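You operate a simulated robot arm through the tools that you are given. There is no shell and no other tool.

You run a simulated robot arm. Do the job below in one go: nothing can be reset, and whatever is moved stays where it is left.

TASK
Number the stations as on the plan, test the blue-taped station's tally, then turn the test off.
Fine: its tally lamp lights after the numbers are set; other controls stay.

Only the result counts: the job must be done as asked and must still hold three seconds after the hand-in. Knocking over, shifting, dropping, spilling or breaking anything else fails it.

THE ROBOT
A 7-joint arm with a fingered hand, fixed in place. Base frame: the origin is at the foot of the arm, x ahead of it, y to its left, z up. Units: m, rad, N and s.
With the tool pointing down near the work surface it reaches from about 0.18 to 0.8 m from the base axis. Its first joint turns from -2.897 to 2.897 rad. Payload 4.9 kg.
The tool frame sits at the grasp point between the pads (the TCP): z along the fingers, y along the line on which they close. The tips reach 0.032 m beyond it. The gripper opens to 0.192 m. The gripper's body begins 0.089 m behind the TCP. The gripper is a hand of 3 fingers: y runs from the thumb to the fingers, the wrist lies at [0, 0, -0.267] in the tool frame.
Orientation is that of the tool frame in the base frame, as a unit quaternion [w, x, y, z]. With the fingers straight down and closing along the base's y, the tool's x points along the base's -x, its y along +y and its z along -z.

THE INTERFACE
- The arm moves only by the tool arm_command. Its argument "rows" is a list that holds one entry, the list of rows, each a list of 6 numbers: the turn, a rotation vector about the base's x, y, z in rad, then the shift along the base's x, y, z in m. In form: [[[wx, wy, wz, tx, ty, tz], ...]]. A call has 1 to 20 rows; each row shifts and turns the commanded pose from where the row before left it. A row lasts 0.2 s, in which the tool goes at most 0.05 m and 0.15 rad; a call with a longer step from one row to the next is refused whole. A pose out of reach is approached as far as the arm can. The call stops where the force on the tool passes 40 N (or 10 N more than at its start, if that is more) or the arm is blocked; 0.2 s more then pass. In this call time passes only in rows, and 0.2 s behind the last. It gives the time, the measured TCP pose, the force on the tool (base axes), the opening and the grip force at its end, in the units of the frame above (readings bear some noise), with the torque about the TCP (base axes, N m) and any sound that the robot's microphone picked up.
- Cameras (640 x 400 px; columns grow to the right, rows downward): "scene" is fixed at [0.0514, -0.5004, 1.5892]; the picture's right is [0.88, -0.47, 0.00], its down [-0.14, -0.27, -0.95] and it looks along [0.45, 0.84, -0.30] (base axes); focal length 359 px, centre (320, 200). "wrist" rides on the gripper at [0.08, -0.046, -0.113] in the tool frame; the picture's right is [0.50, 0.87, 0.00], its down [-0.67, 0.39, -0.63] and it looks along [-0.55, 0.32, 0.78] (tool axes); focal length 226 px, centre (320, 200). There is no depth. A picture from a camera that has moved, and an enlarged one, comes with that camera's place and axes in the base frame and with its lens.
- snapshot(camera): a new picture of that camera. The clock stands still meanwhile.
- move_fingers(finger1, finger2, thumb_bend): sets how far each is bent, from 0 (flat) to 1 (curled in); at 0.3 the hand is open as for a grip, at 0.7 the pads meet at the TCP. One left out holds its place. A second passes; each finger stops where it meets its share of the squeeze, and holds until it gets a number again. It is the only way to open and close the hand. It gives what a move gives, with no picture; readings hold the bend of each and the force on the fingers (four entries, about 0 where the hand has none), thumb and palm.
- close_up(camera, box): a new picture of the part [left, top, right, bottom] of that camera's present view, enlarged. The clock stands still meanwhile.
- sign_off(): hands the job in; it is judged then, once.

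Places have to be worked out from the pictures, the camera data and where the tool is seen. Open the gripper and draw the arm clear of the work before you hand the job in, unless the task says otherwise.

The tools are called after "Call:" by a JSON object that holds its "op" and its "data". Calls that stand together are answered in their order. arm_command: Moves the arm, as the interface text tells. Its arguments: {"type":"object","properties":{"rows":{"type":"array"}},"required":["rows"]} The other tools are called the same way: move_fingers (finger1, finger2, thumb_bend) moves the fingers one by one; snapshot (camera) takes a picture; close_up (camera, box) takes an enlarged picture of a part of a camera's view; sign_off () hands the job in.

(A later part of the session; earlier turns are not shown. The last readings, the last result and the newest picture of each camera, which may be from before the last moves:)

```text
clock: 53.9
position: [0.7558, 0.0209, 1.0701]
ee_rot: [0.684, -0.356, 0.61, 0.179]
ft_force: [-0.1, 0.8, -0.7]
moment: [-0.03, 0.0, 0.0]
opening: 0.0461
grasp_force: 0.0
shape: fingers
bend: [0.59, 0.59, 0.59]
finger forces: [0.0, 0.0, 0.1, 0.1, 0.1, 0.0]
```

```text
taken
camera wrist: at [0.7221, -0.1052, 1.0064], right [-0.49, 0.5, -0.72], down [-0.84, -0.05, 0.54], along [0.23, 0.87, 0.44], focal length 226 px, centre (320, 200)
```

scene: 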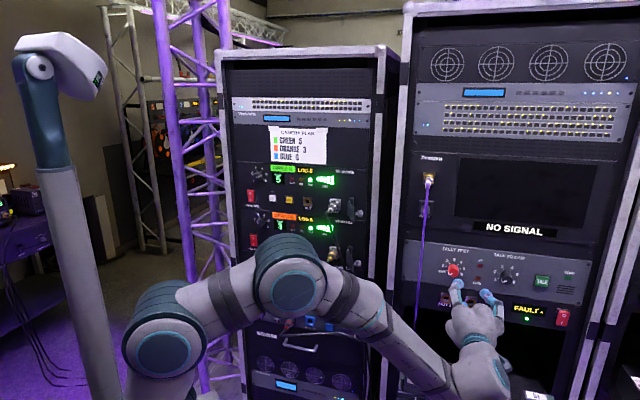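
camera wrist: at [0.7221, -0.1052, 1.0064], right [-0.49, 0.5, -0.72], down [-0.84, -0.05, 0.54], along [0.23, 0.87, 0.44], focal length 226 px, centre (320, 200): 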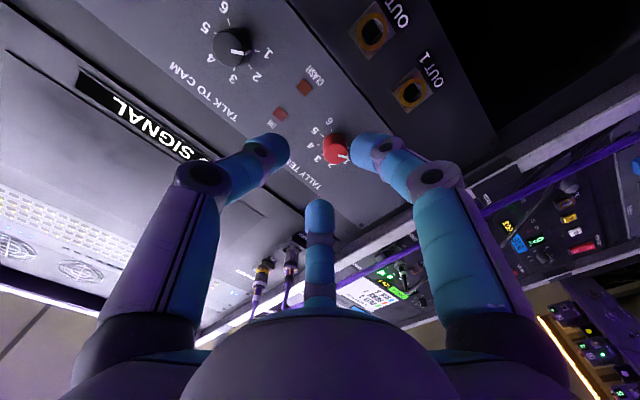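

The roll is at φ≈106° and free. I'll continue counter-clockwise to about 185° and look at the knob in close-up.

Call:
{"op": "close_up", "data": {"camera": "wrist", "box": [220, 75, 420, 200]}}

Call:
{"op": "arm_command", "data": {"rows": [[[-0.099, -0.099, 0, 0, 0, 0], [-0.099, -0.099, 0, 0, 0, 0], [-0.099, -0.099, 0, 0, 0, 0], [-0.099, -0.099, 0, 0, 0, 0], [-0.099, -0.099, 0, 0, 0, 0], [-0.099, -0.099, 0, 0, 0, 0], [-0.099, -0.099, 0, 0, 0, 0], [-0.099, -0.099, 0, 0, 0, 0], [-0.099, -0.099, 0, 0, 0, 0], [-0.099, -0.099, 0, 0, 0, 0]]]}}

Call:
{"op": "snapshot", "data": {"camera": "wrist"}}

Call:
{"op": "close_up", "data": {"camera": "wrist", "box": [220, 75, 420, 200]}}

Call:
{"op": "snapshot", "data": {"camera": "scene"}}

```text
3.20 times, centred on (320, 138) of wrist
camera zoom: at [0.7221, -0.1052, 1.0064], right [-0.49, 0.5, -0.72], down [-0.84, -0.05, 0.54], along [0.23, 0.87, 0.44], focal length 723 px, centre (320, 400)
```

zoom: 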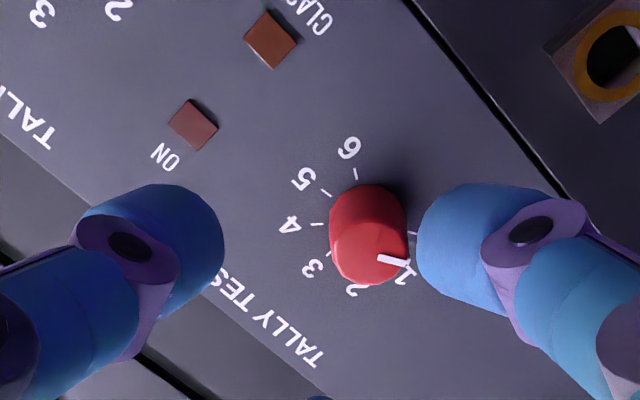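

```text
clock: 56.1
position: [0.7553, 0.0206, 1.0703]
ee_rot: [-0.638, 0.666, -0.237, 0.304]
ft_force: [-0.5, 0.1, -0.3]
moment: [0.01, -0.02, -0.01]
opening: 0.046
grasp_force: 0.1
shape: fingers
bend: [0.59, 0.59, 0.59]
finger forces: [0.0, 0.1, 0.0, 0.0, 0.0, 0.0]
```

```text
taken
camera wrist: at [0.7282, -0.1118, 1.124], right [0.41, -0.41, -0.81], down [-0.89, 0.0, -0.45], along [0.19, 0.91, -0.37], focal length 226 px, centre (320, 200)
```

wrist: 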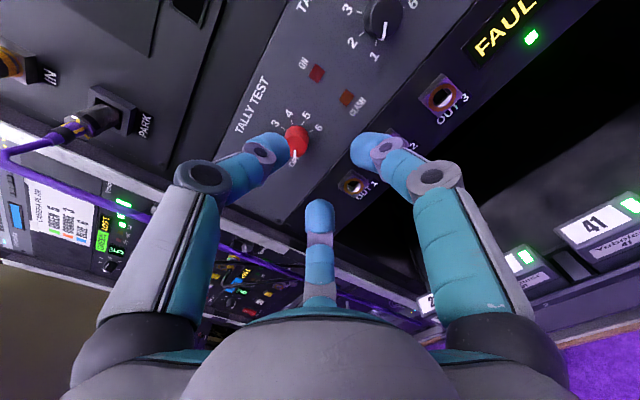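

```text
3.20 times, centred on (320, 138) of wrist
camera zoom: at [0.7282, -0.1118, 1.124], right [0.41, -0.41, -0.81], down [-0.89, 0.0, -0.45], along [0.19, 0.91, -0.37], focal length 723 px, centre (320, 400)
```

zoom: 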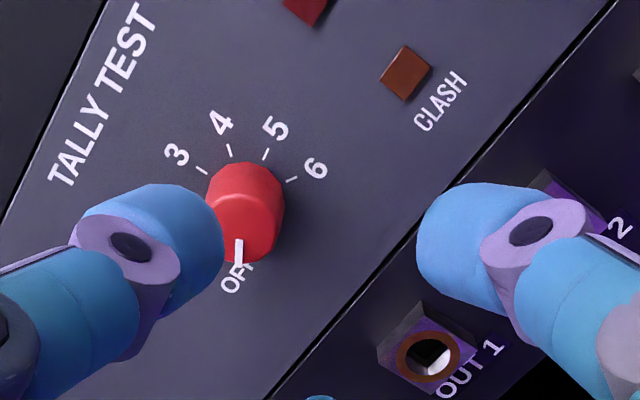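

```text
taken
```

scene: 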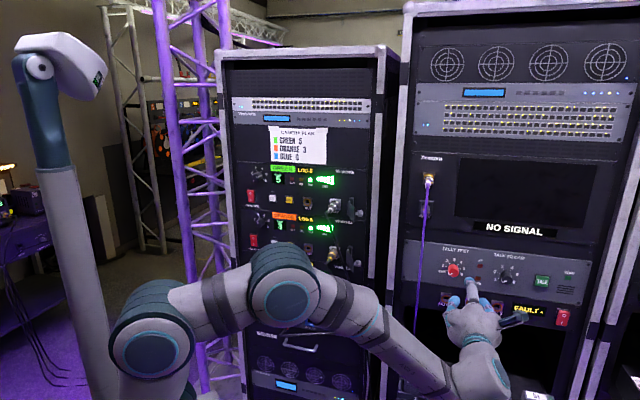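

Two wrist views agree on the tally knob: axis at lateral 0.486, z 1.079, front face at n≈0.665, panel at n≈0.69. The cable is about 9 cm to the left of the axis, leaving about 2 cm beyond the fingers' widest part. I'll line up at n=0.60 and recheck.

Call:
{"op": "arm_command", "data": {"rows": [[[0, 0, 0, -0.0119, 0.0119, 0.0045], [0, 0, 0, -0.0119, 0.0119, 0.0045], [0, 0, 0, 0.0182, 0.0182, 0], [0, 0, 0, 0.0182, 0.0182, 0]]]}}

Call:
{"op": "snapshot", "data": {"camera": "wrist"}}

Call:
{"op": "close_up", "data": {"camera": "wrist", "box": [220, 85, 420, 210]}}

Call:
{"op": "close_up", "data": {"camera": "scene", "box": [400, 220, 560, 320]}}

```text
clock: 57.1
position: [0.7674, 0.0805, 1.0796]
ee_rot: [-0.639, 0.666, -0.238, 0.303]
ft_force: [0.0, 1.1, 0.1]
moment: [0.04, -0.01, 0.01]
opening: 0.0463
grasp_force: 0.1
shape: fingers
bend: [0.59, 0.59, 0.59]
finger forces: [0.0, 0.0, 0.1, 0.0, 0.0, 0.1]
```

```text
taken
camera wrist: at [0.741, -0.0513, 1.1335], right [0.41, -0.41, -0.81], down [-0.89, 0.0, -0.45], along [0.19, 0.91, -0.37], focal length 226 px, centre (320, 200)
```

wrist: 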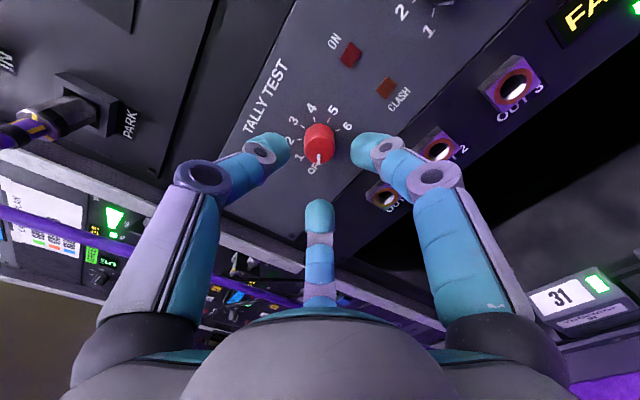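

```text
3.20 times, centred on (320, 148) of wrist
camera zoom: at [0.741, -0.0513, 1.1335], right [0.41, -0.41, -0.81], down [-0.89, 0.0, -0.45], along [0.19, 0.91, -0.37], focal length 723 px, centre (320, 368)
```

zoom: 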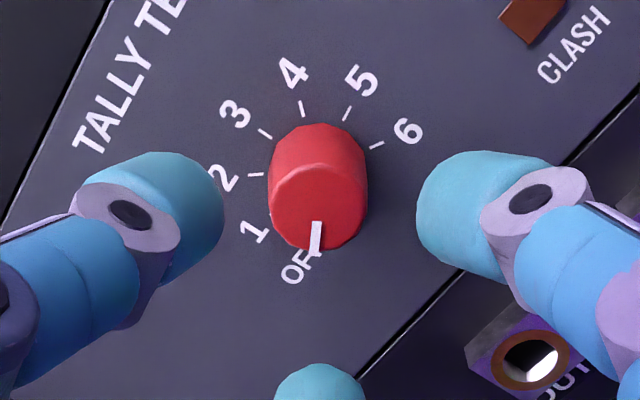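

```text
4.00 times, centred on (480, 270) of scene
camera zoom: at [0.0514, -0.5004, 1.5892], right [0.88, -0.47, 0.0], down [-0.14, -0.27, -0.95], along [0.45, 0.84, -0.3], focal length 1436 px, centre (-320, -80)
```

zoom: 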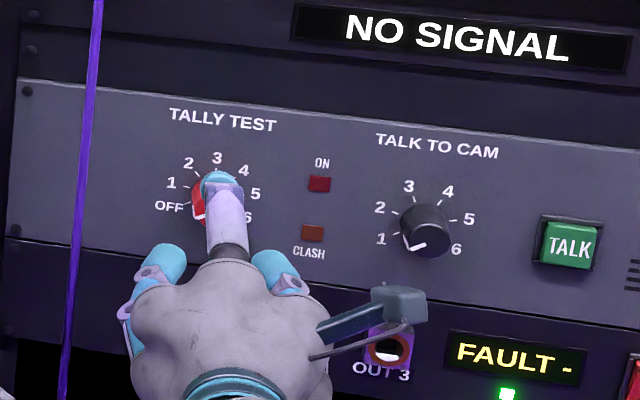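

The knob is centred to about 1 mm, the hand's camera housing points to the right, and the cable is clear on the left. I'll advance 4.4 cm to grasp depth.

Call:
{"op": "arm_command", "data": {"rows": [[[0, 0, 0, 0.0106, 0.0106, 0], [0, 0, 0, 0.0106, 0.0106, 0], [0, 0, 0, 0.005, 0.005, 0], [0, 0, 0, 0.005, 0.005, 0]]]}}

Call:
{"op": "snapshot", "data": {"camera": "wrist"}}

Call:
{"op": "close_up", "data": {"camera": "wrist", "box": [220, 95, 420, 220]}}

Call:
{"op": "close_up", "data": {"camera": "scene", "box": [400, 220, 560, 320]}}

```text
clock: 58.1
position: [0.8009, 0.1127, 1.0795]
ee_rot: [-0.638, 0.666, -0.24, 0.302]
ft_force: [0.0, 0.5, 0.6]
moment: [0.03, 0.01, -0.04]
opening: 0.0463
grasp_force: 0.0
shape: fingers
bend: [0.59, 0.59, 0.59]
finger forces: [0.1, 0.0, 0.1, 0.0, 0.0, 0.0]
```

```text
taken
camera wrist: at [0.772, -0.0197, 1.1332], right [0.41, -0.41, -0.81], down [-0.89, 0.0, -0.45], along [0.19, 0.91, -0.37], focal length 226 px, centre (320, 200)
```

wrist: 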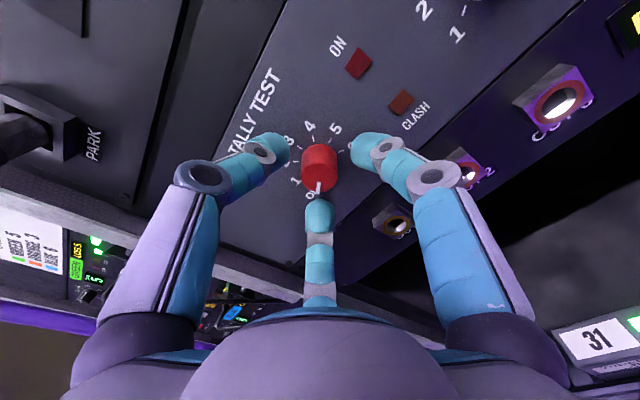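

```text
3.20 times, centred on (320, 158) of wrist
camera zoom: at [0.772, -0.0197, 1.1332], right [0.41, -0.41, -0.81], down [-0.89, 0.0, -0.45], along [0.19, 0.91, -0.37], focal length 723 px, centre (320, 336)
```

zoom: 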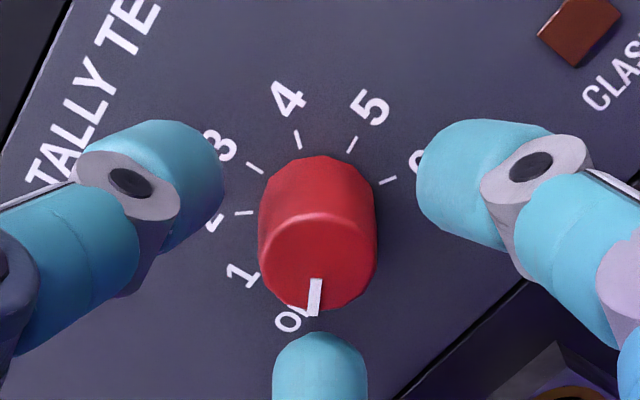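

```text
4.00 times, centred on (480, 270) of scene
camera zoom: at [0.0514, -0.5004, 1.5892], right [0.88, -0.47, 0.0], down [-0.14, -0.27, -0.95], along [0.45, 0.84, -0.3], focal length 1436 px, centre (-320, -80)
```

zoom: 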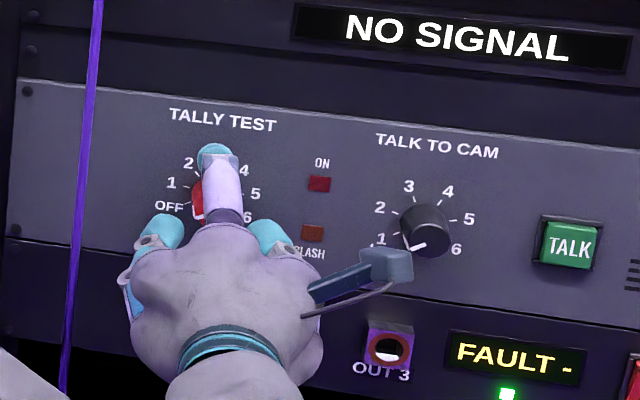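

The depth is good and nothing is touching. I'll move 2 mm closer, grip the red knob in two stages, and check.

Call:
{"op": "arm_command", "data": {"rows": [[[0, 0, 0, 0.001, 0.001, 0]]]}}

Call:
{"op": "move_fingers", "data": {"finger1": 0.66, "finger2": 0.66, "thumb_bend": 0.66}}

Call:
{"op": "move_fingers", "data": {"finger1": 0.74, "finger2": 0.74, "thumb_bend": 0.74}}

Call:
{"op": "close_up", "data": {"camera": "wrist", "box": [220, 95, 420, 220]}}

```text
clock: 58.5
position: [0.8003, 0.1138, 1.0798]
ee_rot: [-0.638, 0.667, -0.237, 0.303]
ft_force: [-0.2, -1.4, -0.1]
moment: [0.0, -0.01, 0.0]
opening: 0.0461
grasp_force: 0.1
shape: fingers
bend: [0.59, 0.59, 0.59]
finger forces: [0.0, 0.0, 0.1, 0.0, 0.1, 0.0]
```

```text
clock: 59.5
position: [0.8002, 0.113, 1.0798]
ee_rot: [-0.638, 0.667, -0.238, 0.304]
ft_force: [0.4, -0.4, 0.1]
moment: [0.01, 0.01, 0.01]
opening: 0.0223
grasp_force: 3.2
shape: fingers
bend: [0.65, 0.64, 0.65]
finger forces: [1.3, 1.9, 0.0, 0.0, 2.4, 0.1]
```

```text
clock: 60.5
position: [0.7996, 0.1128, 1.0807]
ee_rot: [-0.64, 0.665, -0.238, 0.303]
ft_force: [2.8, 3.5, 6.1]
moment: [0.06, -0.11, 0.02]
opening: 0.0202
grasp_force: 15.1
shape: fingers
bend: [0.65, 0.65, 0.66]
finger forces: [8.0, 8.2, 0.1, 0.0, 14.6, 0.0]
```

```text
3.20 times, centred on (320, 158) of wrist
camera zoom: at [0.773, -0.0187, 1.1342], right [0.41, -0.41, -0.81], down [-0.89, 0.0, -0.45], along [0.19, 0.91, -0.37], focal length 723 px, centre (320, 336)
```

zoom: 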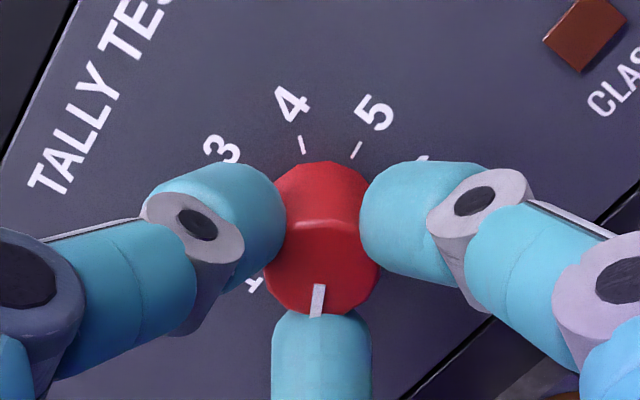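

The grip is balanced (8, 8 and 15 N). I'll turn clockwise about 64° as a first part and check the knob, lamps and cable.

Call:
{"op": "arm_command", "data": {"rows": [[[0.099, 0.099, 0, 0, 0, 0], [0.099, 0.099, 0, 0, 0, 0], [0.099, 0.099, 0, 0, 0, 0], [0.099, 0.099, 0, 0, 0, 0], [0.099, 0.099, 0, 0, 0, 0], [0.099, 0.099, 0, 0, 0, 0], [0.099, 0.099, 0, 0, 0, 0], [0.099, 0.099, 0, 0, 0, 0]]]}}

Call:
{"op": "close_up", "data": {"camera": "wrist", "box": [220, 95, 420, 220]}}

Call:
{"op": "close_up", "data": {"camera": "scene", "box": [400, 220, 560, 320]}}

Call:
{"op": "snapshot", "data": {"camera": "scene"}}

```text
clock: 62.3
position: [0.8007, 0.1131, 1.0792]
ee_rot: [0.702, -0.437, 0.556, 0.084]
ft_force: [7.3, 3.7, 3.6]
moment: [0.06, -0.06, -0.04]
opening: 0.0202
grasp_force: 14.6
shape: fingers
bend: [0.65, 0.65, 0.66]
finger forces: [6.9, 9.0, 0.0, 0.0, 13.2, 0.0]
```

```text
3.20 times, centred on (320, 158) of wrist
camera zoom: at [0.7775, -0.0236, 1.0351], right [-0.34, 0.34, -0.88], down [-0.93, 0.04, 0.37], along [0.16, 0.94, 0.3], focal length 723 px, centre (320, 336)
```

zoom: 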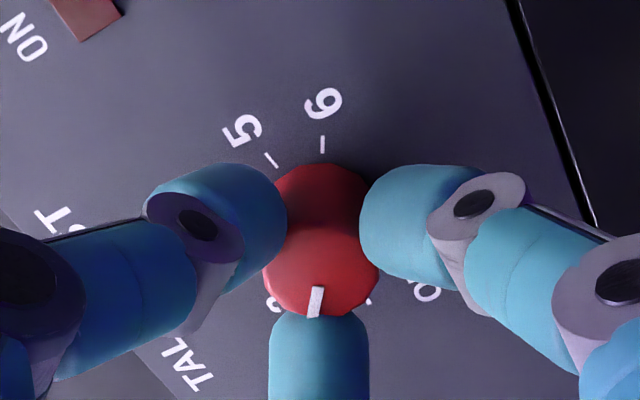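

```text
4.00 times, centred on (480, 270) of scene
camera zoom: at [0.0514, -0.5004, 1.5892], right [0.88, -0.47, 0.0], down [-0.14, -0.27, -0.95], along [0.45, 0.84, -0.3], focal length 1436 px, centre (-320, -80)
```

zoom: 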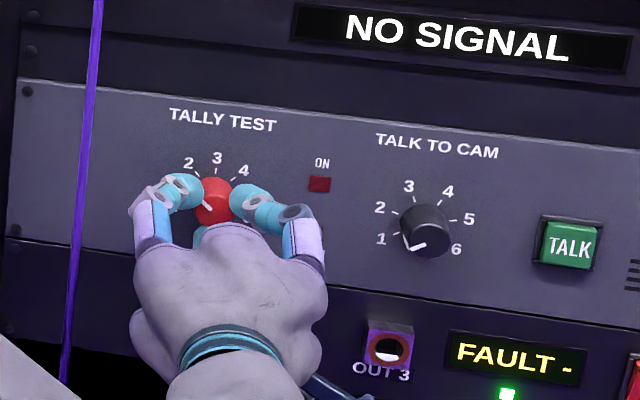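

```text
taken
```

scene: 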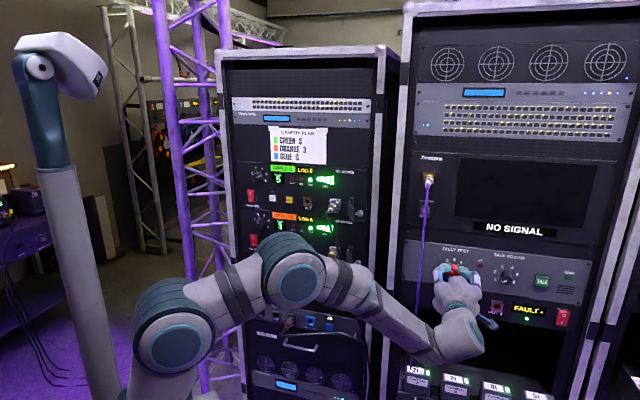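

The knob follows without slipping, and the cable is undisturbed. I'll continue another 56° to reach position 3.

Call:
{"op": "arm_command", "data": {"rows": [[[0.099, 0.099, 0, 0, 0, 0], [0.099, 0.099, 0, 0, 0, 0], [0.099, 0.099, 0, 0, 0, 0], [0.099, 0.099, 0, 0, 0, 0], [0.099, 0.099, 0, 0, 0, 0], [0.099, 0.099, 0, 0, 0, 0], [0.099, 0.099, 0, 0, 0, 0]]]}}

Call:
{"op": "close_up", "data": {"camera": "wrist", "box": [220, 95, 420, 220]}}

Call:
{"op": "close_up", "data": {"camera": "scene", "box": [400, 220, 560, 320]}}

Call:
{"op": "close_up", "data": {"camera": "scene", "box": [230, 160, 390, 260]}}

Call:
{"op": "snapshot", "data": {"camera": "wrist"}}

```text
clock: 63.9
position: [0.8007, 0.1129, 1.0781]
ee_rot: [0.579, -0.124, 0.697, 0.405]
ft_force: [7.2, 5.5, -2.6]
moment: [-0.04, 0.02, 0.05]
opening: 0.0202
grasp_force: 14.0
shape: fingers
bend: [0.65, 0.65, 0.67]
finger forces: [9.0, 8.0, 0.0, 0.0, 11.2, 0.0]
```

```text
3.20 times, centred on (320, 158) of wrist
camera zoom: at [0.7261, 0.0277, 0.9872], right [-0.7, 0.7, -0.09], down [-0.5, -0.4, 0.77], along [0.51, 0.59, 0.63], focal length 723 px, centre (320, 336)
```

zoom: 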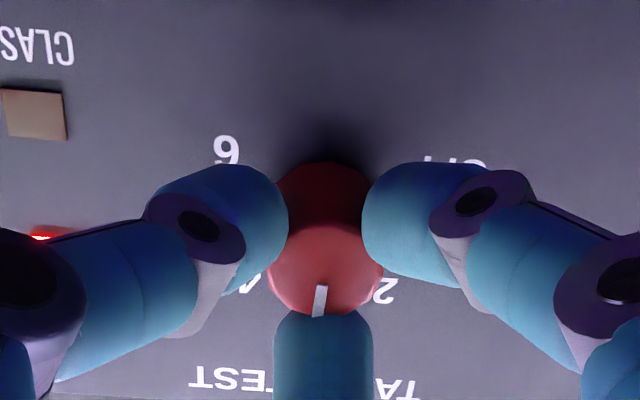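

```text
4.00 times, centred on (480, 270) of scene
camera zoom: at [0.0514, -0.5004, 1.5892], right [0.88, -0.47, 0.0], down [-0.14, -0.27, -0.95], along [0.45, 0.84, -0.3], focal length 1436 px, centre (-320, -80)
```

zoom: 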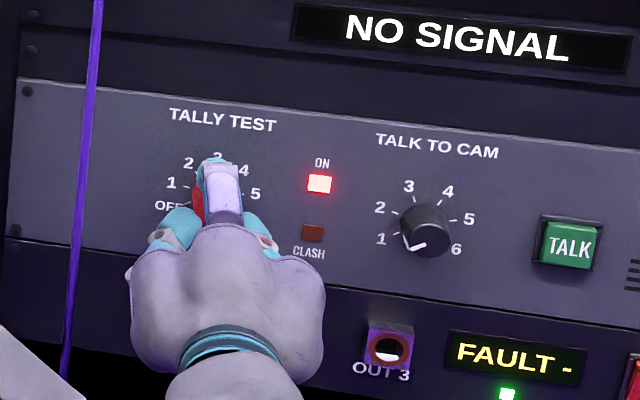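

```text
4.00 times, centred on (310, 210) of scene
camera zoom: at [0.0514, -0.5004, 1.5892], right [0.88, -0.47, 0.0], down [-0.14, -0.27, -0.95], along [0.45, 0.84, -0.3], focal length 1436 px, centre (360, 160)
```

zoom: 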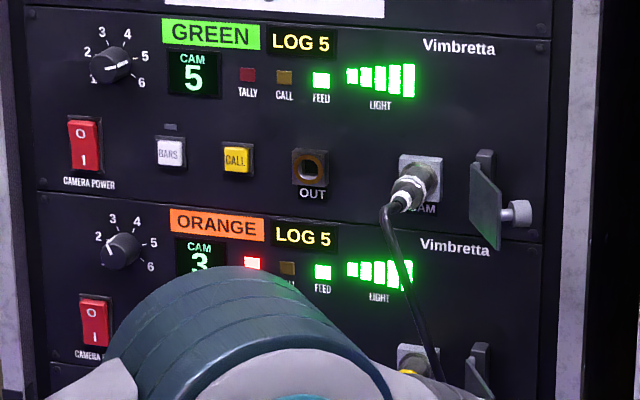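

```text
taken
camera wrist: at [0.7261, 0.0277, 0.9872], right [-0.7, 0.7, -0.09], down [-0.5, -0.4, 0.77], along [0.51, 0.59, 0.63], focal length 226 px, centre (320, 200)
```

wrist: 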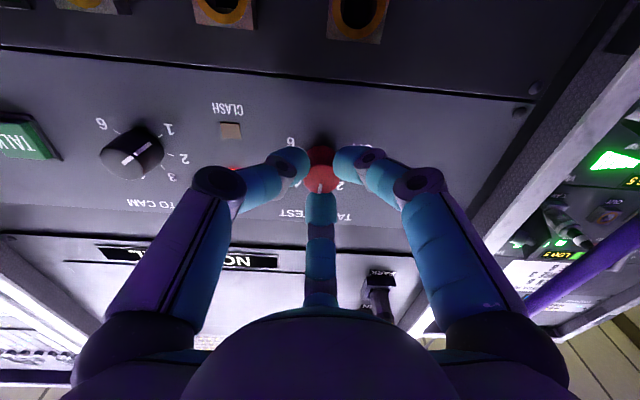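

At position 3, the ON lamp and ORANGE's tally are lit as expected. I'll release, back off 3 cm, roll back counter-clockwise 120°, and re-grip for the second half.

Call:
{"op": "move_fingers", "data": {"finger1": 0.59, "finger2": 0.59, "thumb_bend": 0.59}}

Call:
{"op": "arm_command", "data": {"rows": [[[0, 0, 0, -0.0113, -0.0113, 0], [0, 0, 0, -0.0113, -0.0113, 0], [-0.099, -0.099, 0, 0, 0, 0], [-0.099, -0.099, 0, 0, 0, 0], [-0.099, -0.099, 0, 0, 0, 0], [-0.099, -0.099, 0, 0, 0, 0], [-0.099, -0.099, 0, 0, 0, 0], [-0.099, -0.099, 0, 0, 0, 0], [-0.099, -0.099, 0, 0, 0, 0], [-0.099, -0.099, 0, 0, 0, 0], [-0.099, -0.099, 0, 0, 0, 0], [-0.099, -0.099, 0, 0, 0, 0], [-0.099, -0.099, 0, 0, 0, 0], [-0.099, -0.099, 0, 0, 0, 0], [-0.099, -0.099, 0, 0, 0, 0], [-0.099, -0.099, 0, 0, 0, 0], [-0.099, -0.099, 0, 0, 0, 0]]]}}

Call:
{"op": "snapshot", "data": {"camera": "wrist"}}

Call:
{"op": "close_up", "data": {"camera": "wrist", "box": [220, 95, 420, 220]}}

Call:
{"op": "close_up", "data": {"camera": "scene", "box": [400, 220, 560, 320]}}

```text
clock: 64.9
position: [0.8007, 0.1126, 1.0792]
ee_rot: [0.581, -0.125, 0.696, 0.404]
ft_force: [0.0, 0.0, 0.1]
moment: [-0.02, 0.01, -0.02]
opening: 0.0455
grasp_force: 0.1
shape: fingers
bend: [0.59, 0.59, 0.59]
finger forces: [0.0, 0.0, 0.1, 0.0, 0.1, 0.0]
```

```text
clock: 68.5
position: [0.7789, 0.0895, 1.078]
ee_rot: [-0.639, 0.666, -0.237, 0.303]
ft_force: [0.0, 0.4, -0.2]
moment: [0.01, 0.01, 0.02]
opening: 0.0457
grasp_force: 0.0
shape: fingers
bend: [0.59, 0.59, 0.59]
finger forces: [0.1, 0.0, 0.0, 0.1, 0.0, 0.1]
```

```text
taken
camera wrist: at [0.7505, -0.0418, 1.1332], right [0.41, -0.41, -0.81], down [-0.89, 0.0, -0.45], along [0.19, 0.91, -0.37], focal length 226 px, centre (320, 200)
```

wrist: 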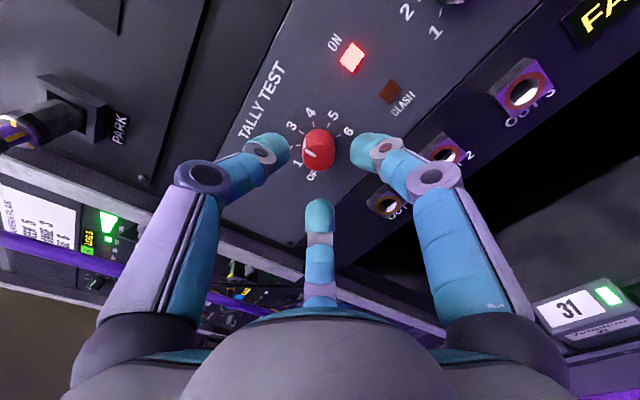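

```text
3.20 times, centred on (320, 158) of wrist
camera zoom: at [0.7505, -0.0418, 1.1332], right [0.41, -0.41, -0.81], down [-0.89, 0.0, -0.45], along [0.19, 0.91, -0.37], focal length 723 px, centre (320, 336)
```

zoom: 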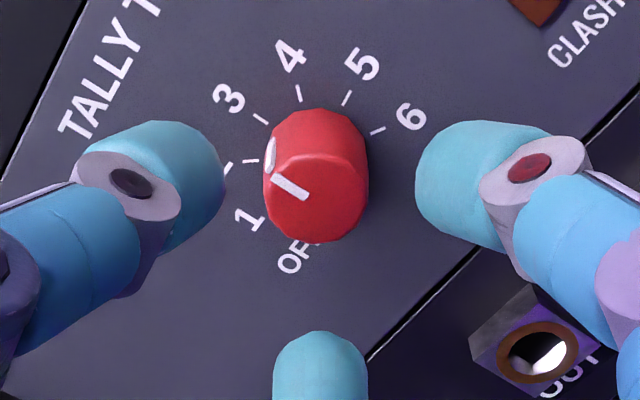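

```text
4.00 times, centred on (480, 270) of scene
camera zoom: at [0.0514, -0.5004, 1.5892], right [0.88, -0.47, 0.0], down [-0.14, -0.27, -0.95], along [0.45, 0.84, -0.3], focal length 1436 px, centre (-320, -80)
```

zoom: 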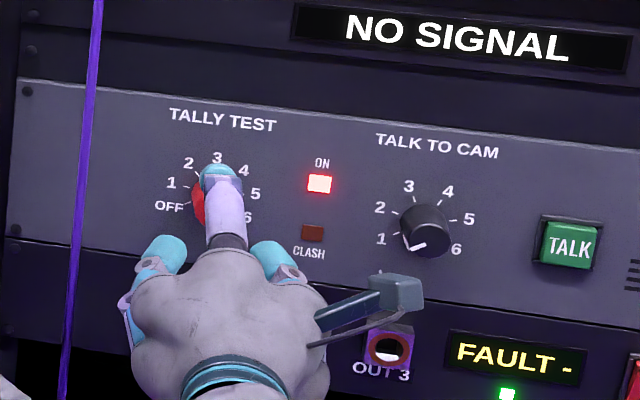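

The knob points at 3 and stays there. I'll advance back to grasp depth and grip again.

Call:
{"op": "arm_command", "data": {"rows": [[[0, 0, 0, 0.0078, 0.0092, 0.001], [0, 0, 0, 0.0071, 0.0071, 0], [0, 0, 0, 0.0075, 0.0075, 0]]]}}

Call:
{"op": "close_up", "data": {"camera": "wrist", "box": [220, 95, 420, 220]}}

Call:
{"op": "move_fingers", "data": {"finger1": 0.66, "finger2": 0.66, "thumb_bend": 0.66}}

Call:
{"op": "move_fingers", "data": {"finger1": 0.74, "finger2": 0.74, "thumb_bend": 0.74}}

Call:
{"op": "close_up", "data": {"camera": "wrist", "box": [220, 95, 420, 220]}}

```text
clock: 69.3
position: [0.8002, 0.1138, 1.0801]
ee_rot: [-0.639, 0.666, -0.238, 0.303]
ft_force: [-0.5, -0.5, 0.2]
moment: [0.02, 0.0, -0.03]
opening: 0.0457
grasp_force: 0.0
shape: fingers
bend: [0.59, 0.59, 0.59]
finger forces: [0.1, 0.0, 0.0, 0.0, 0.0, 0.1]
```

```text
3.20 times, centred on (320, 158) of wrist
camera zoom: at [0.7733, -0.018, 1.1343], right [0.41, -0.41, -0.81], down [-0.89, 0.0, -0.45], along [0.19, 0.91, -0.37], focal length 723 px, centre (320, 336)
```

zoom: 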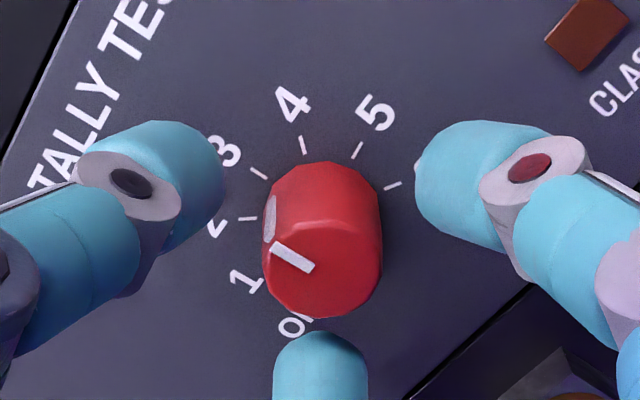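

```text
clock: 70.3
position: [0.8009, 0.1139, 1.0797]
ee_rot: [-0.639, 0.666, -0.238, 0.303]
ft_force: [0.4, 0.0, 0.6]
moment: [-0.01, -0.02, 0.05]
opening: 0.0227
grasp_force: 2.9
shape: fingers
bend: [0.64, 0.64, 0.65]
finger forces: [1.6, 1.7, 0.0, 0.0, 1.9, 0.0]
```

```text
clock: 71.3
position: [0.8004, 0.1143, 1.0815]
ee_rot: [-0.639, 0.665, -0.238, 0.304]
ft_force: [2.9, 2.8, 6.5]
moment: [0.07, -0.09, 0.01]
opening: 0.02
grasp_force: 15.3
shape: fingers
bend: [0.65, 0.65, 0.67]
finger forces: [7.9, 8.3, 0.0, 0.1, 13.8, 0.0]
```

```text
3.20 times, centred on (320, 158) of wrist
camera zoom: at [0.7732, -0.0178, 1.135], right [0.41, -0.41, -0.81], down [-0.89, 0.0, -0.45], along [0.19, 0.91, -0.37], focal length 723 px, centre (320, 336)
```

zoom: 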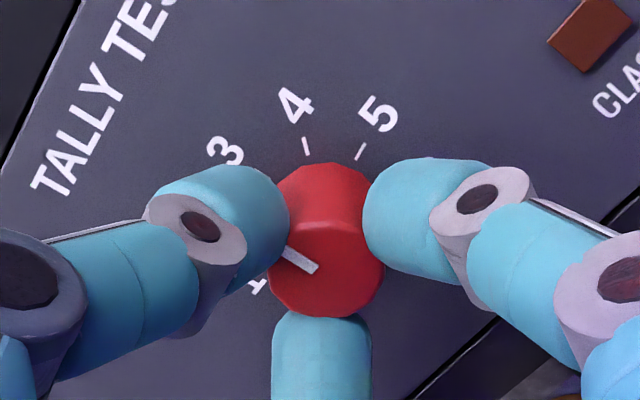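

The grip is firm again. I'll turn clockwise 120° in one sweep, from 3 to 6.

Call:
{"op": "arm_command", "data": {"rows": [[[0.099, 0.099, 0, 0, 0, 0], [0.099, 0.099, 0, 0, 0, 0], [0.099, 0.099, 0, 0, 0, 0], [0.099, 0.099, 0, 0, 0, 0], [0.099, 0.099, 0, 0, 0, 0], [0.099, 0.099, 0, 0, 0, 0], [0.099, 0.099, 0, 0, 0, 0], [0.099, 0.099, 0, 0, 0, 0], [0.099, 0.099, 0, 0, 0, 0], [0.099, 0.099, 0, 0, 0, 0], [0.099, 0.099, 0, 0, 0, 0], [0.099, 0.099, 0, 0, 0, 0], [0.099, 0.099, 0, 0, 0, 0], [0.099, 0.099, 0, 0, 0, 0], [0.099, 0.099, 0, 0, 0, 0]]]}}

Call:
{"op": "close_up", "data": {"camera": "wrist", "box": [220, 95, 420, 220]}}

Call:
{"op": "close_up", "data": {"camera": "scene", "box": [400, 220, 560, 320]}}

Call:
{"op": "snapshot", "data": {"camera": "scene"}}

Call:
{"op": "snapshot", "data": {"camera": "wrist"}}

```text
clock: 74.5
position: [0.8012, 0.1137, 1.0797]
ee_rot: [0.579, -0.124, 0.696, 0.405]
ft_force: [9.9, -3.5, -3.1]
moment: [-0.17, 0.06, -0.21]
opening: 0.0199
grasp_force: 15.5
shape: fingers
bend: [0.65, 0.65, 0.66]
finger forces: [8.3, 6.6, 0.0, 0.0, 16.3, 0.0]
```

```text
3.20 times, centred on (320, 158) of wrist
camera zoom: at [0.7261, 0.0288, 0.9882], right [-0.7, 0.7, -0.09], down [-0.5, -0.4, 0.77], along [0.51, 0.59, 0.63], focal length 723 px, centre (320, 336)
```

zoom: 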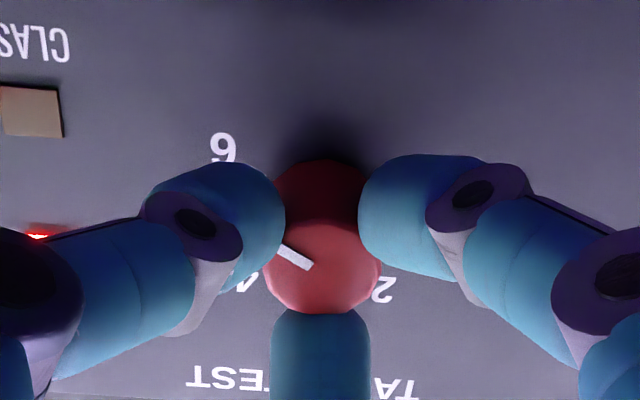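

```text
4.00 times, centred on (480, 270) of scene
camera zoom: at [0.0514, -0.5004, 1.5892], right [0.88, -0.47, 0.0], down [-0.14, -0.27, -0.95], along [0.45, 0.84, -0.3], focal length 1436 px, centre (-320, -80)
```

zoom: 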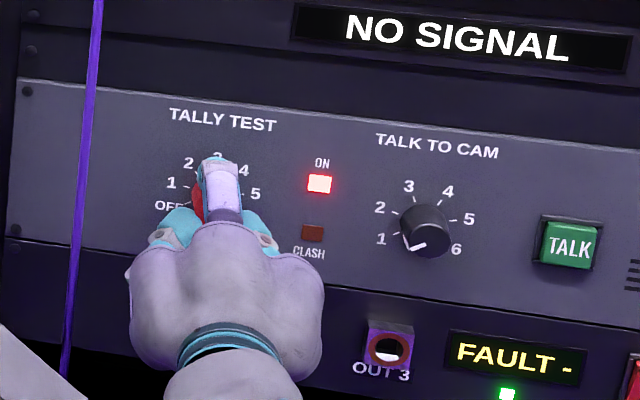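

```text
taken
```

scene: 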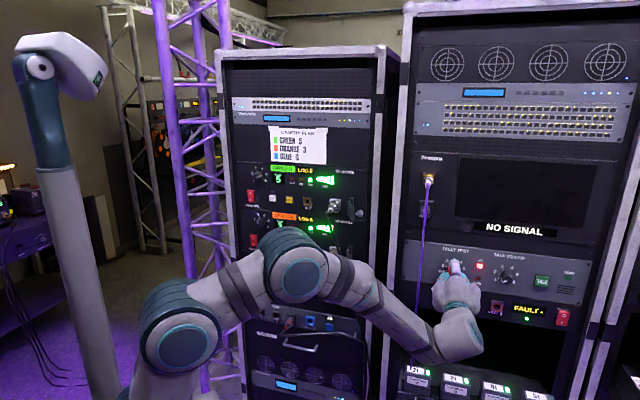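

```text
taken
camera wrist: at [0.7261, 0.0288, 0.9882], right [-0.7, 0.7, -0.09], down [-0.5, -0.4, 0.77], along [0.51, 0.59, 0.63], focal length 226 px, centre (320, 200)
```

wrist: 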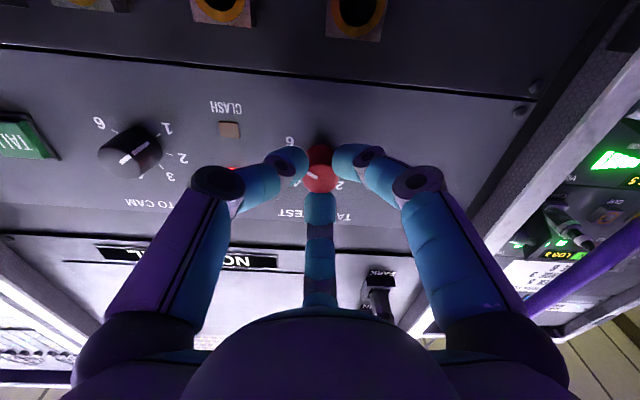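

The pointer is on 6 and the ON lamp is lit with no CLASH. The elbow hides BLUE's tally lamp from the scene camera, so I'll let go of the knob, back off, and roll the wrist camera toward rack 1 to see it.

Call:
{"op": "move_fingers", "data": {"finger1": 0.59, "finger2": 0.59, "thumb_bend": 0.59}}

Call:
{"op": "arm_command", "data": {"rows": [[[0, 0, 0, -0.0113, -0.0113, 0], [0, 0, 0, -0.0113, -0.0113, 0], [0, 0, 0, -0.0198, -0.0198, 0], [0, 0, 0, -0.0198, -0.0198, 0], [-0.099, -0.099, 0, 0.0118, -0.0118, 0], [-0.099, -0.099, 0, 0.0118, -0.0118, 0], [-0.099, -0.099, 0, 0, 0, 0], [-0.099, -0.099, 0, 0, 0, 0], [-0.099, -0.099, 0, 0, 0, 0]]]}}

Call:
{"op": "snapshot", "data": {"camera": "wrist"}}

Call:
{"op": "close_up", "data": {"camera": "wrist", "box": [440, 150, 640, 275]}}

Call:
{"op": "close_up", "data": {"camera": "wrist", "box": [220, 75, 420, 200]}}

Call:
{"op": "snapshot", "data": {"camera": "scene"}}

```text
clock: 75.5
position: [0.7999, 0.114, 1.0792]
ee_rot: [0.581, -0.125, 0.696, 0.404]
ft_force: [-0.3, -0.2, 0.3]
moment: [0.01, 0.03, -0.04]
opening: 0.0455
grasp_force: 0.1
shape: fingers
bend: [0.59, 0.59, 0.59]
finger forces: [0.1, 0.0, 0.0, 0.0, 0.1, 0.0]
```

```text
clock: 77.5
position: [0.7626, 0.0272, 1.0804]
ee_rot: [0.684, -0.356, 0.611, 0.18]
ft_force: [-0.7, 0.6, 0.6]
moment: [0.02, 0.0, -0.03]
opening: 0.0454
grasp_force: 0.1
shape: fingers
bend: [0.59, 0.59, 0.59]
finger forces: [0.1, 0.0, 0.0, 0.1, 0.0, 0.0]
```

```text
taken
camera wrist: at [0.7281, -0.0977, 1.016], right [-0.49, 0.5, -0.71], down [-0.84, -0.05, 0.54], along [0.23, 0.87, 0.44], focal length 226 px, centre (320, 200)
```

wrist: 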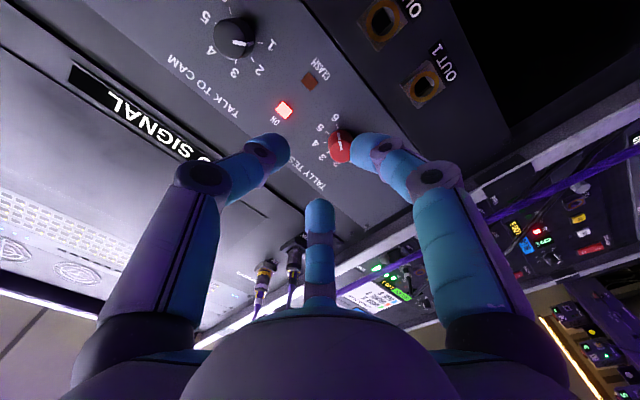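

```text
3.20 times, centred on (540, 212) of wrist
camera zoom: at [0.7281, -0.0977, 1.016], right [-0.49, 0.5, -0.71], down [-0.84, -0.05, 0.54], along [0.23, 0.87, 0.44], focal length 723 px, centre (-384, 160)
```

zoom: 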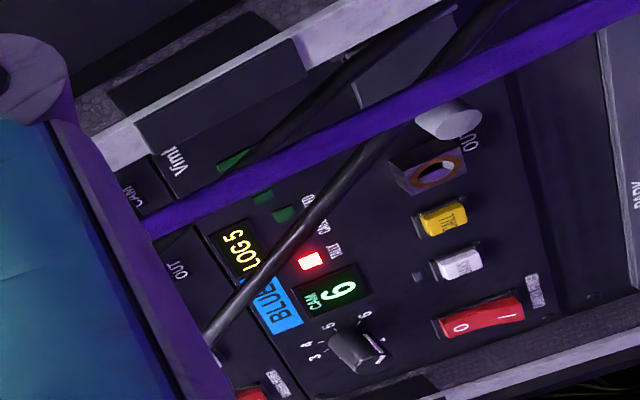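

```text
3.20 times, centred on (320, 138) of wrist
camera zoom: at [0.7281, -0.0977, 1.016], right [-0.49, 0.5, -0.71], down [-0.84, -0.05, 0.54], along [0.23, 0.87, 0.44], focal length 723 px, centre (320, 400)
```

zoom: 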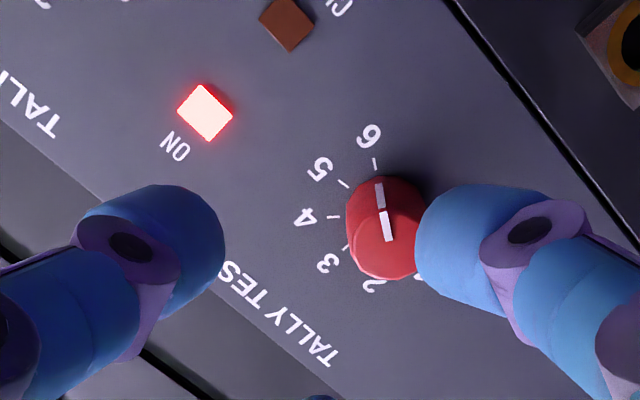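

```text
taken
```

scene: 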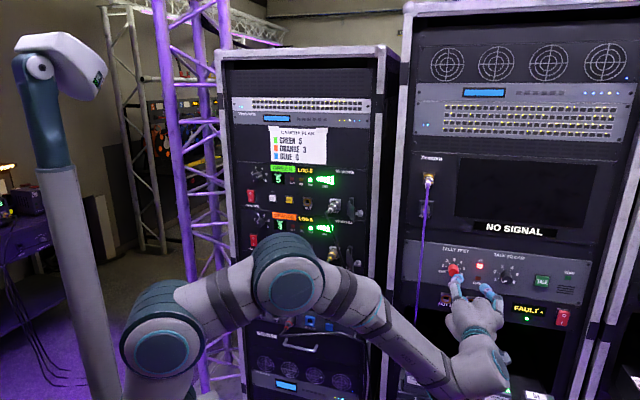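

BLUE's tally lamp is lit red at CAM 6, so the test worked. Now I'll turn it off: roll back to φ≈66°, realign with the knob, and turn counter-clockwise in two grips.

Call:
{"op": "arm_command", "data": {"rows": [[[0.099, 0.099, 0, -0.0118, 0.0118, -0.001], [0.099, 0.099, 0, -0.0118, 0.0118, 0], [0.099, 0.099, 0, 0, 0, 0], [0.099, 0.099, 0, 0, 0, 0], [0.099, 0.099, 0, 0, 0, 0], [0, 0, 0, 0.0163, 0.0163, 0], [0, 0, 0, 0.0163, 0.0163, 0]]]}}

Call:
{"op": "snapshot", "data": {"camera": "wrist"}}

Call:
{"op": "close_up", "data": {"camera": "wrist", "box": [220, 85, 420, 210]}}

```text
clock: 79.1
position: [0.7718, 0.0843, 1.0795]
ee_rot: [0.581, -0.124, 0.696, 0.403]
ft_force: [0.5, -0.6, 0.8]
moment: [-0.01, -0.01, 0.01]
opening: 0.0457
grasp_force: 0.0
shape: fingers
bend: [0.59, 0.59, 0.59]
finger forces: [0.0, 0.1, 0.0, 0.1, 0.0, 0.0]
```

```text
taken
camera wrist: at [0.6968, -0.0006, 0.9876], right [-0.7, 0.7, -0.09], down [-0.5, -0.4, 0.77], along [0.51, 0.59, 0.63], focal length 226 px, centre (320, 200)
```

wrist: 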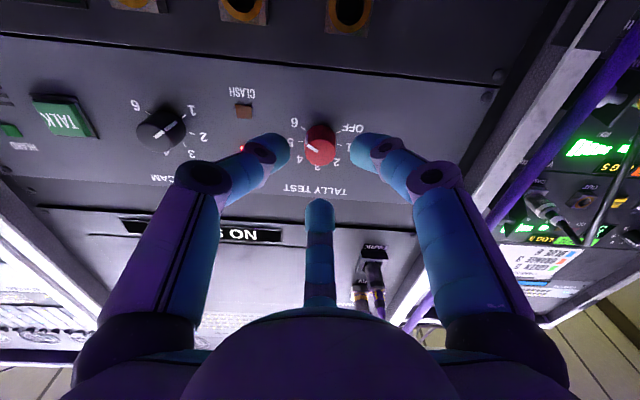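

```text
3.20 times, centred on (320, 148) of wrist
camera zoom: at [0.6968, -0.0006, 0.9876], right [-0.7, 0.7, -0.09], down [-0.5, -0.4, 0.77], along [0.51, 0.59, 0.63], focal length 723 px, centre (320, 368)
```

zoom: 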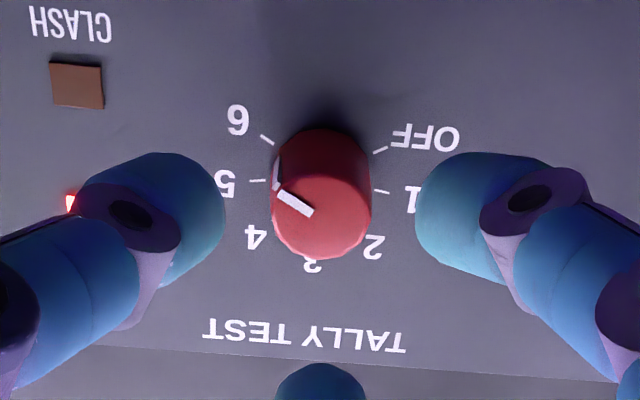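

The knob is centred again. I'll advance to grasp depth and grip.

Call:
{"op": "arm_command", "data": {"rows": [[[0, 0, 0, 0.0106, 0.0106, 0], [0, 0, 0, 0.0092, 0.0092, 0], [0, 0, 0, 0.0092, 0.0092, 0]]]}}

Call:
{"op": "close_up", "data": {"camera": "wrist", "box": [220, 95, 420, 220]}}

Call:
{"op": "move_fingers", "data": {"finger1": 0.66, "finger2": 0.66, "thumb_bend": 0.66}}

Call:
{"op": "move_fingers", "data": {"finger1": 0.74, "finger2": 0.74, "thumb_bend": 0.74}}

Call:
{"op": "close_up", "data": {"camera": "wrist", "box": [220, 95, 420, 220]}}

```text
clock: 79.9
position: [0.7998, 0.1128, 1.0809]
ee_rot: [0.581, -0.125, 0.696, 0.403]
ft_force: [0.1, 0.7, 0.6]
moment: [0.01, -0.01, 0.02]
opening: 0.0456
grasp_force: 0.1
shape: fingers
bend: [0.59, 0.59, 0.59]
finger forces: [0.0, 0.0, 0.0, 0.0, 0.0, 0.1]
```

```text
3.20 times, centred on (320, 158) of wrist
camera zoom: at [0.7255, 0.0279, 0.9885], right [-0.7, 0.7, -0.09], down [-0.5, -0.39, 0.77], along [0.51, 0.59, 0.63], focal length 723 px, centre (320, 336)
```

zoom: 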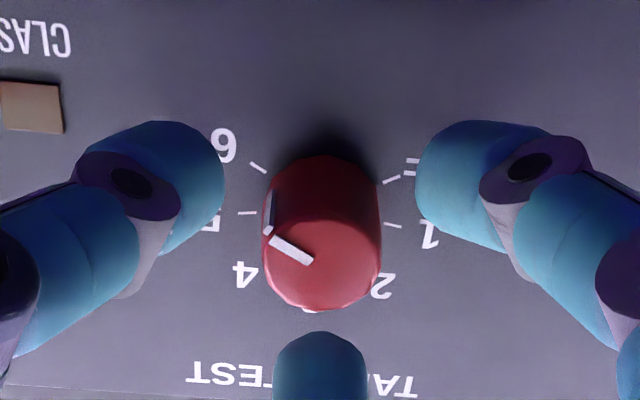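

```text
clock: 80.9
position: [0.7994, 0.1146, 1.0803]
ee_rot: [0.581, -0.124, 0.696, 0.403]
ft_force: [0.6, 0.0, 0.9]
moment: [0.01, 0.0, -0.02]
opening: 0.0229
grasp_force: 3.3
shape: fingers
bend: [0.64, 0.65, 0.65]
finger forces: [1.8, 1.5, 0.0, 0.0, 2.2, 0.0]
```

```text
clock: 81.9
position: [0.8001, 0.1132, 1.0799]
ee_rot: [0.581, -0.124, 0.696, 0.402]
ft_force: [9.3, -2.1, -1.8]
moment: [-0.07, -0.02, -0.16]
opening: 0.0207
grasp_force: 14.2
shape: fingers
bend: [0.65, 0.65, 0.66]
finger forces: [7.3, 7.5, 0.1, 0.0, 14.6, 0.1]
```

```text
3.20 times, centred on (320, 158) of wrist
camera zoom: at [0.7256, 0.0277, 0.9883], right [-0.7, 0.71, -0.09], down [-0.5, -0.39, 0.77], along [0.51, 0.59, 0.63], focal length 723 px, centre (320, 336)
```

zoom: 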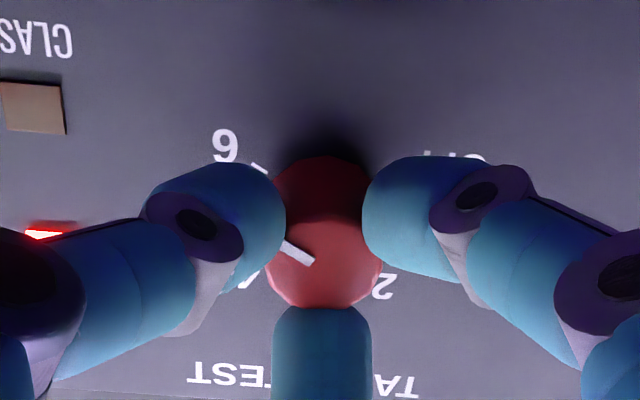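

The grip is firm. I'll turn counter-clockwise 120°, from 6 to 3.

Call:
{"op": "arm_command", "data": {"rows": [[[-0.099, -0.099, 0, 0, 0, 0], [-0.099, -0.099, 0, 0, 0, 0], [-0.099, -0.099, 0, 0, 0, 0], [-0.099, -0.099, 0, 0, 0, 0], [-0.099, -0.099, 0, 0, 0, 0], [-0.099, -0.099, 0, 0, 0, 0], [-0.099, -0.099, 0, 0, 0, 0], [-0.099, -0.099, 0, 0, 0, 0], [-0.099, -0.099, 0, 0, 0, 0], [-0.099, -0.099, 0, 0, 0, 0], [-0.099, -0.099, 0, 0, 0, 0], [-0.099, -0.099, 0, 0, 0, 0], [-0.099, -0.099, 0, 0, 0, 0], [-0.099, -0.099, 0, 0, 0, 0], [-0.099, -0.099, 0, 0, 0, 0]]]}}

Call:
{"op": "close_up", "data": {"camera": "wrist", "box": [220, 95, 420, 220]}}

Call:
{"op": "close_up", "data": {"camera": "scene", "box": [400, 220, 560, 320]}}

```text
clock: 85.1
position: [0.7995, 0.1138, 1.08]
ee_rot: [-0.639, 0.666, -0.237, 0.303]
ft_force: [1.1, 0.7, 7.4]
moment: [0.11, -0.16, 0.04]
opening: 0.0207
grasp_force: 15.7
shape: fingers
bend: [0.65, 0.65, 0.66]
finger forces: [7.6, 8.5, 0.1, 0.0, 15.5, 0.0]
```

```text
3.20 times, centred on (320, 158) of wrist
camera zoom: at [0.7722, -0.0184, 1.134], right [0.42, -0.41, -0.81], down [-0.89, 0.0, -0.45], along [0.19, 0.91, -0.37], focal length 723 px, centre (320, 336)
```

zoom: 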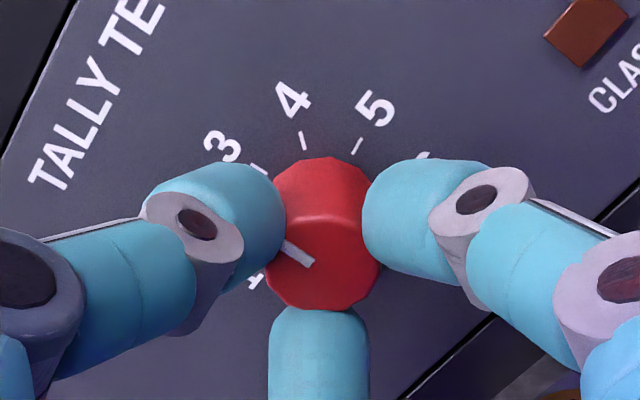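

```text
4.00 times, centred on (480, 270) of scene
camera zoom: at [0.0514, -0.5004, 1.5892], right [0.88, -0.47, 0.0], down [-0.14, -0.27, -0.95], along [0.45, 0.84, -0.3], focal length 1436 px, centre (-320, -80)
```

zoom: 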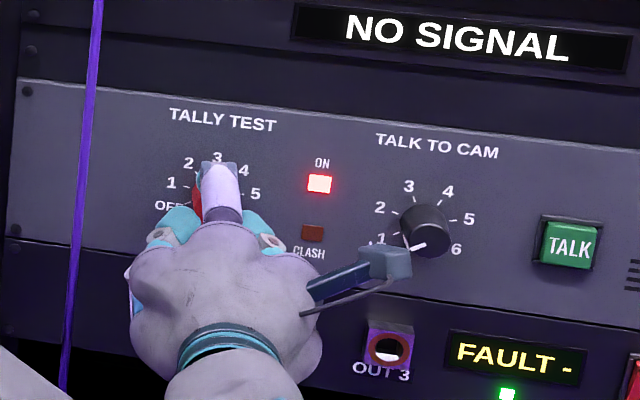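

The knob is back at 3. The camera housing overlaps the TALK knob in this view, so I'll zoom in to confirm that knob was not touched.

Call:
{"op": "close_up", "data": {"camera": "scene", "box": [470, 255, 550, 305]}}

Call:
{"op": "snapshot", "data": {"camera": "wrist"}}

```text
8.00 times, centred on (510, 280) of scene
camera zoom: at [0.0514, -0.5004, 1.5892], right [0.88, -0.47, 0.0], down [-0.14, -0.27, -0.95], along [0.45, 0.84, -0.3], focal length 2872 px, centre (-1200, -440)
```

zoom: 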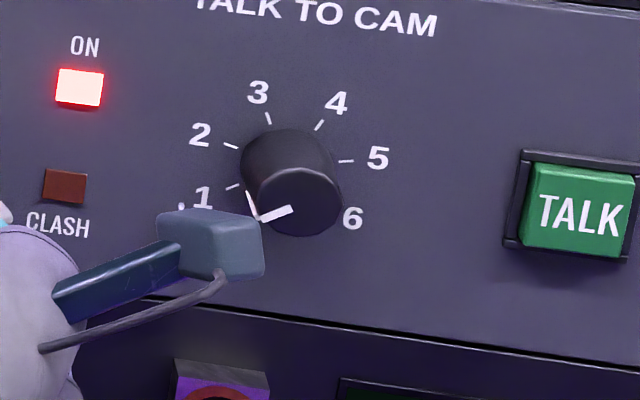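

```text
taken
camera wrist: at [0.7722, -0.0184, 1.134], right [0.42, -0.41, -0.81], down [-0.89, 0.0, -0.45], along [0.19, 0.91, -0.37], focal length 226 px, centre (320, 200)
```

wrist: 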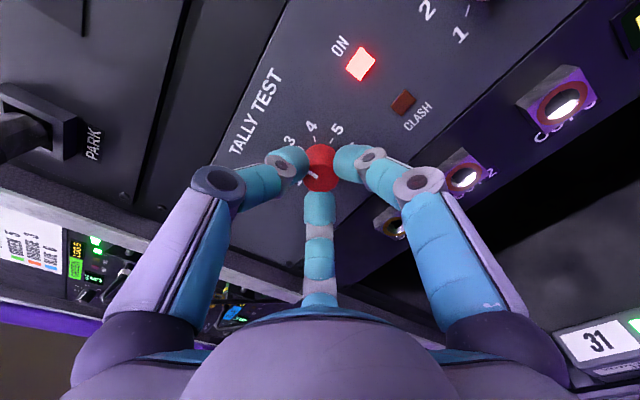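

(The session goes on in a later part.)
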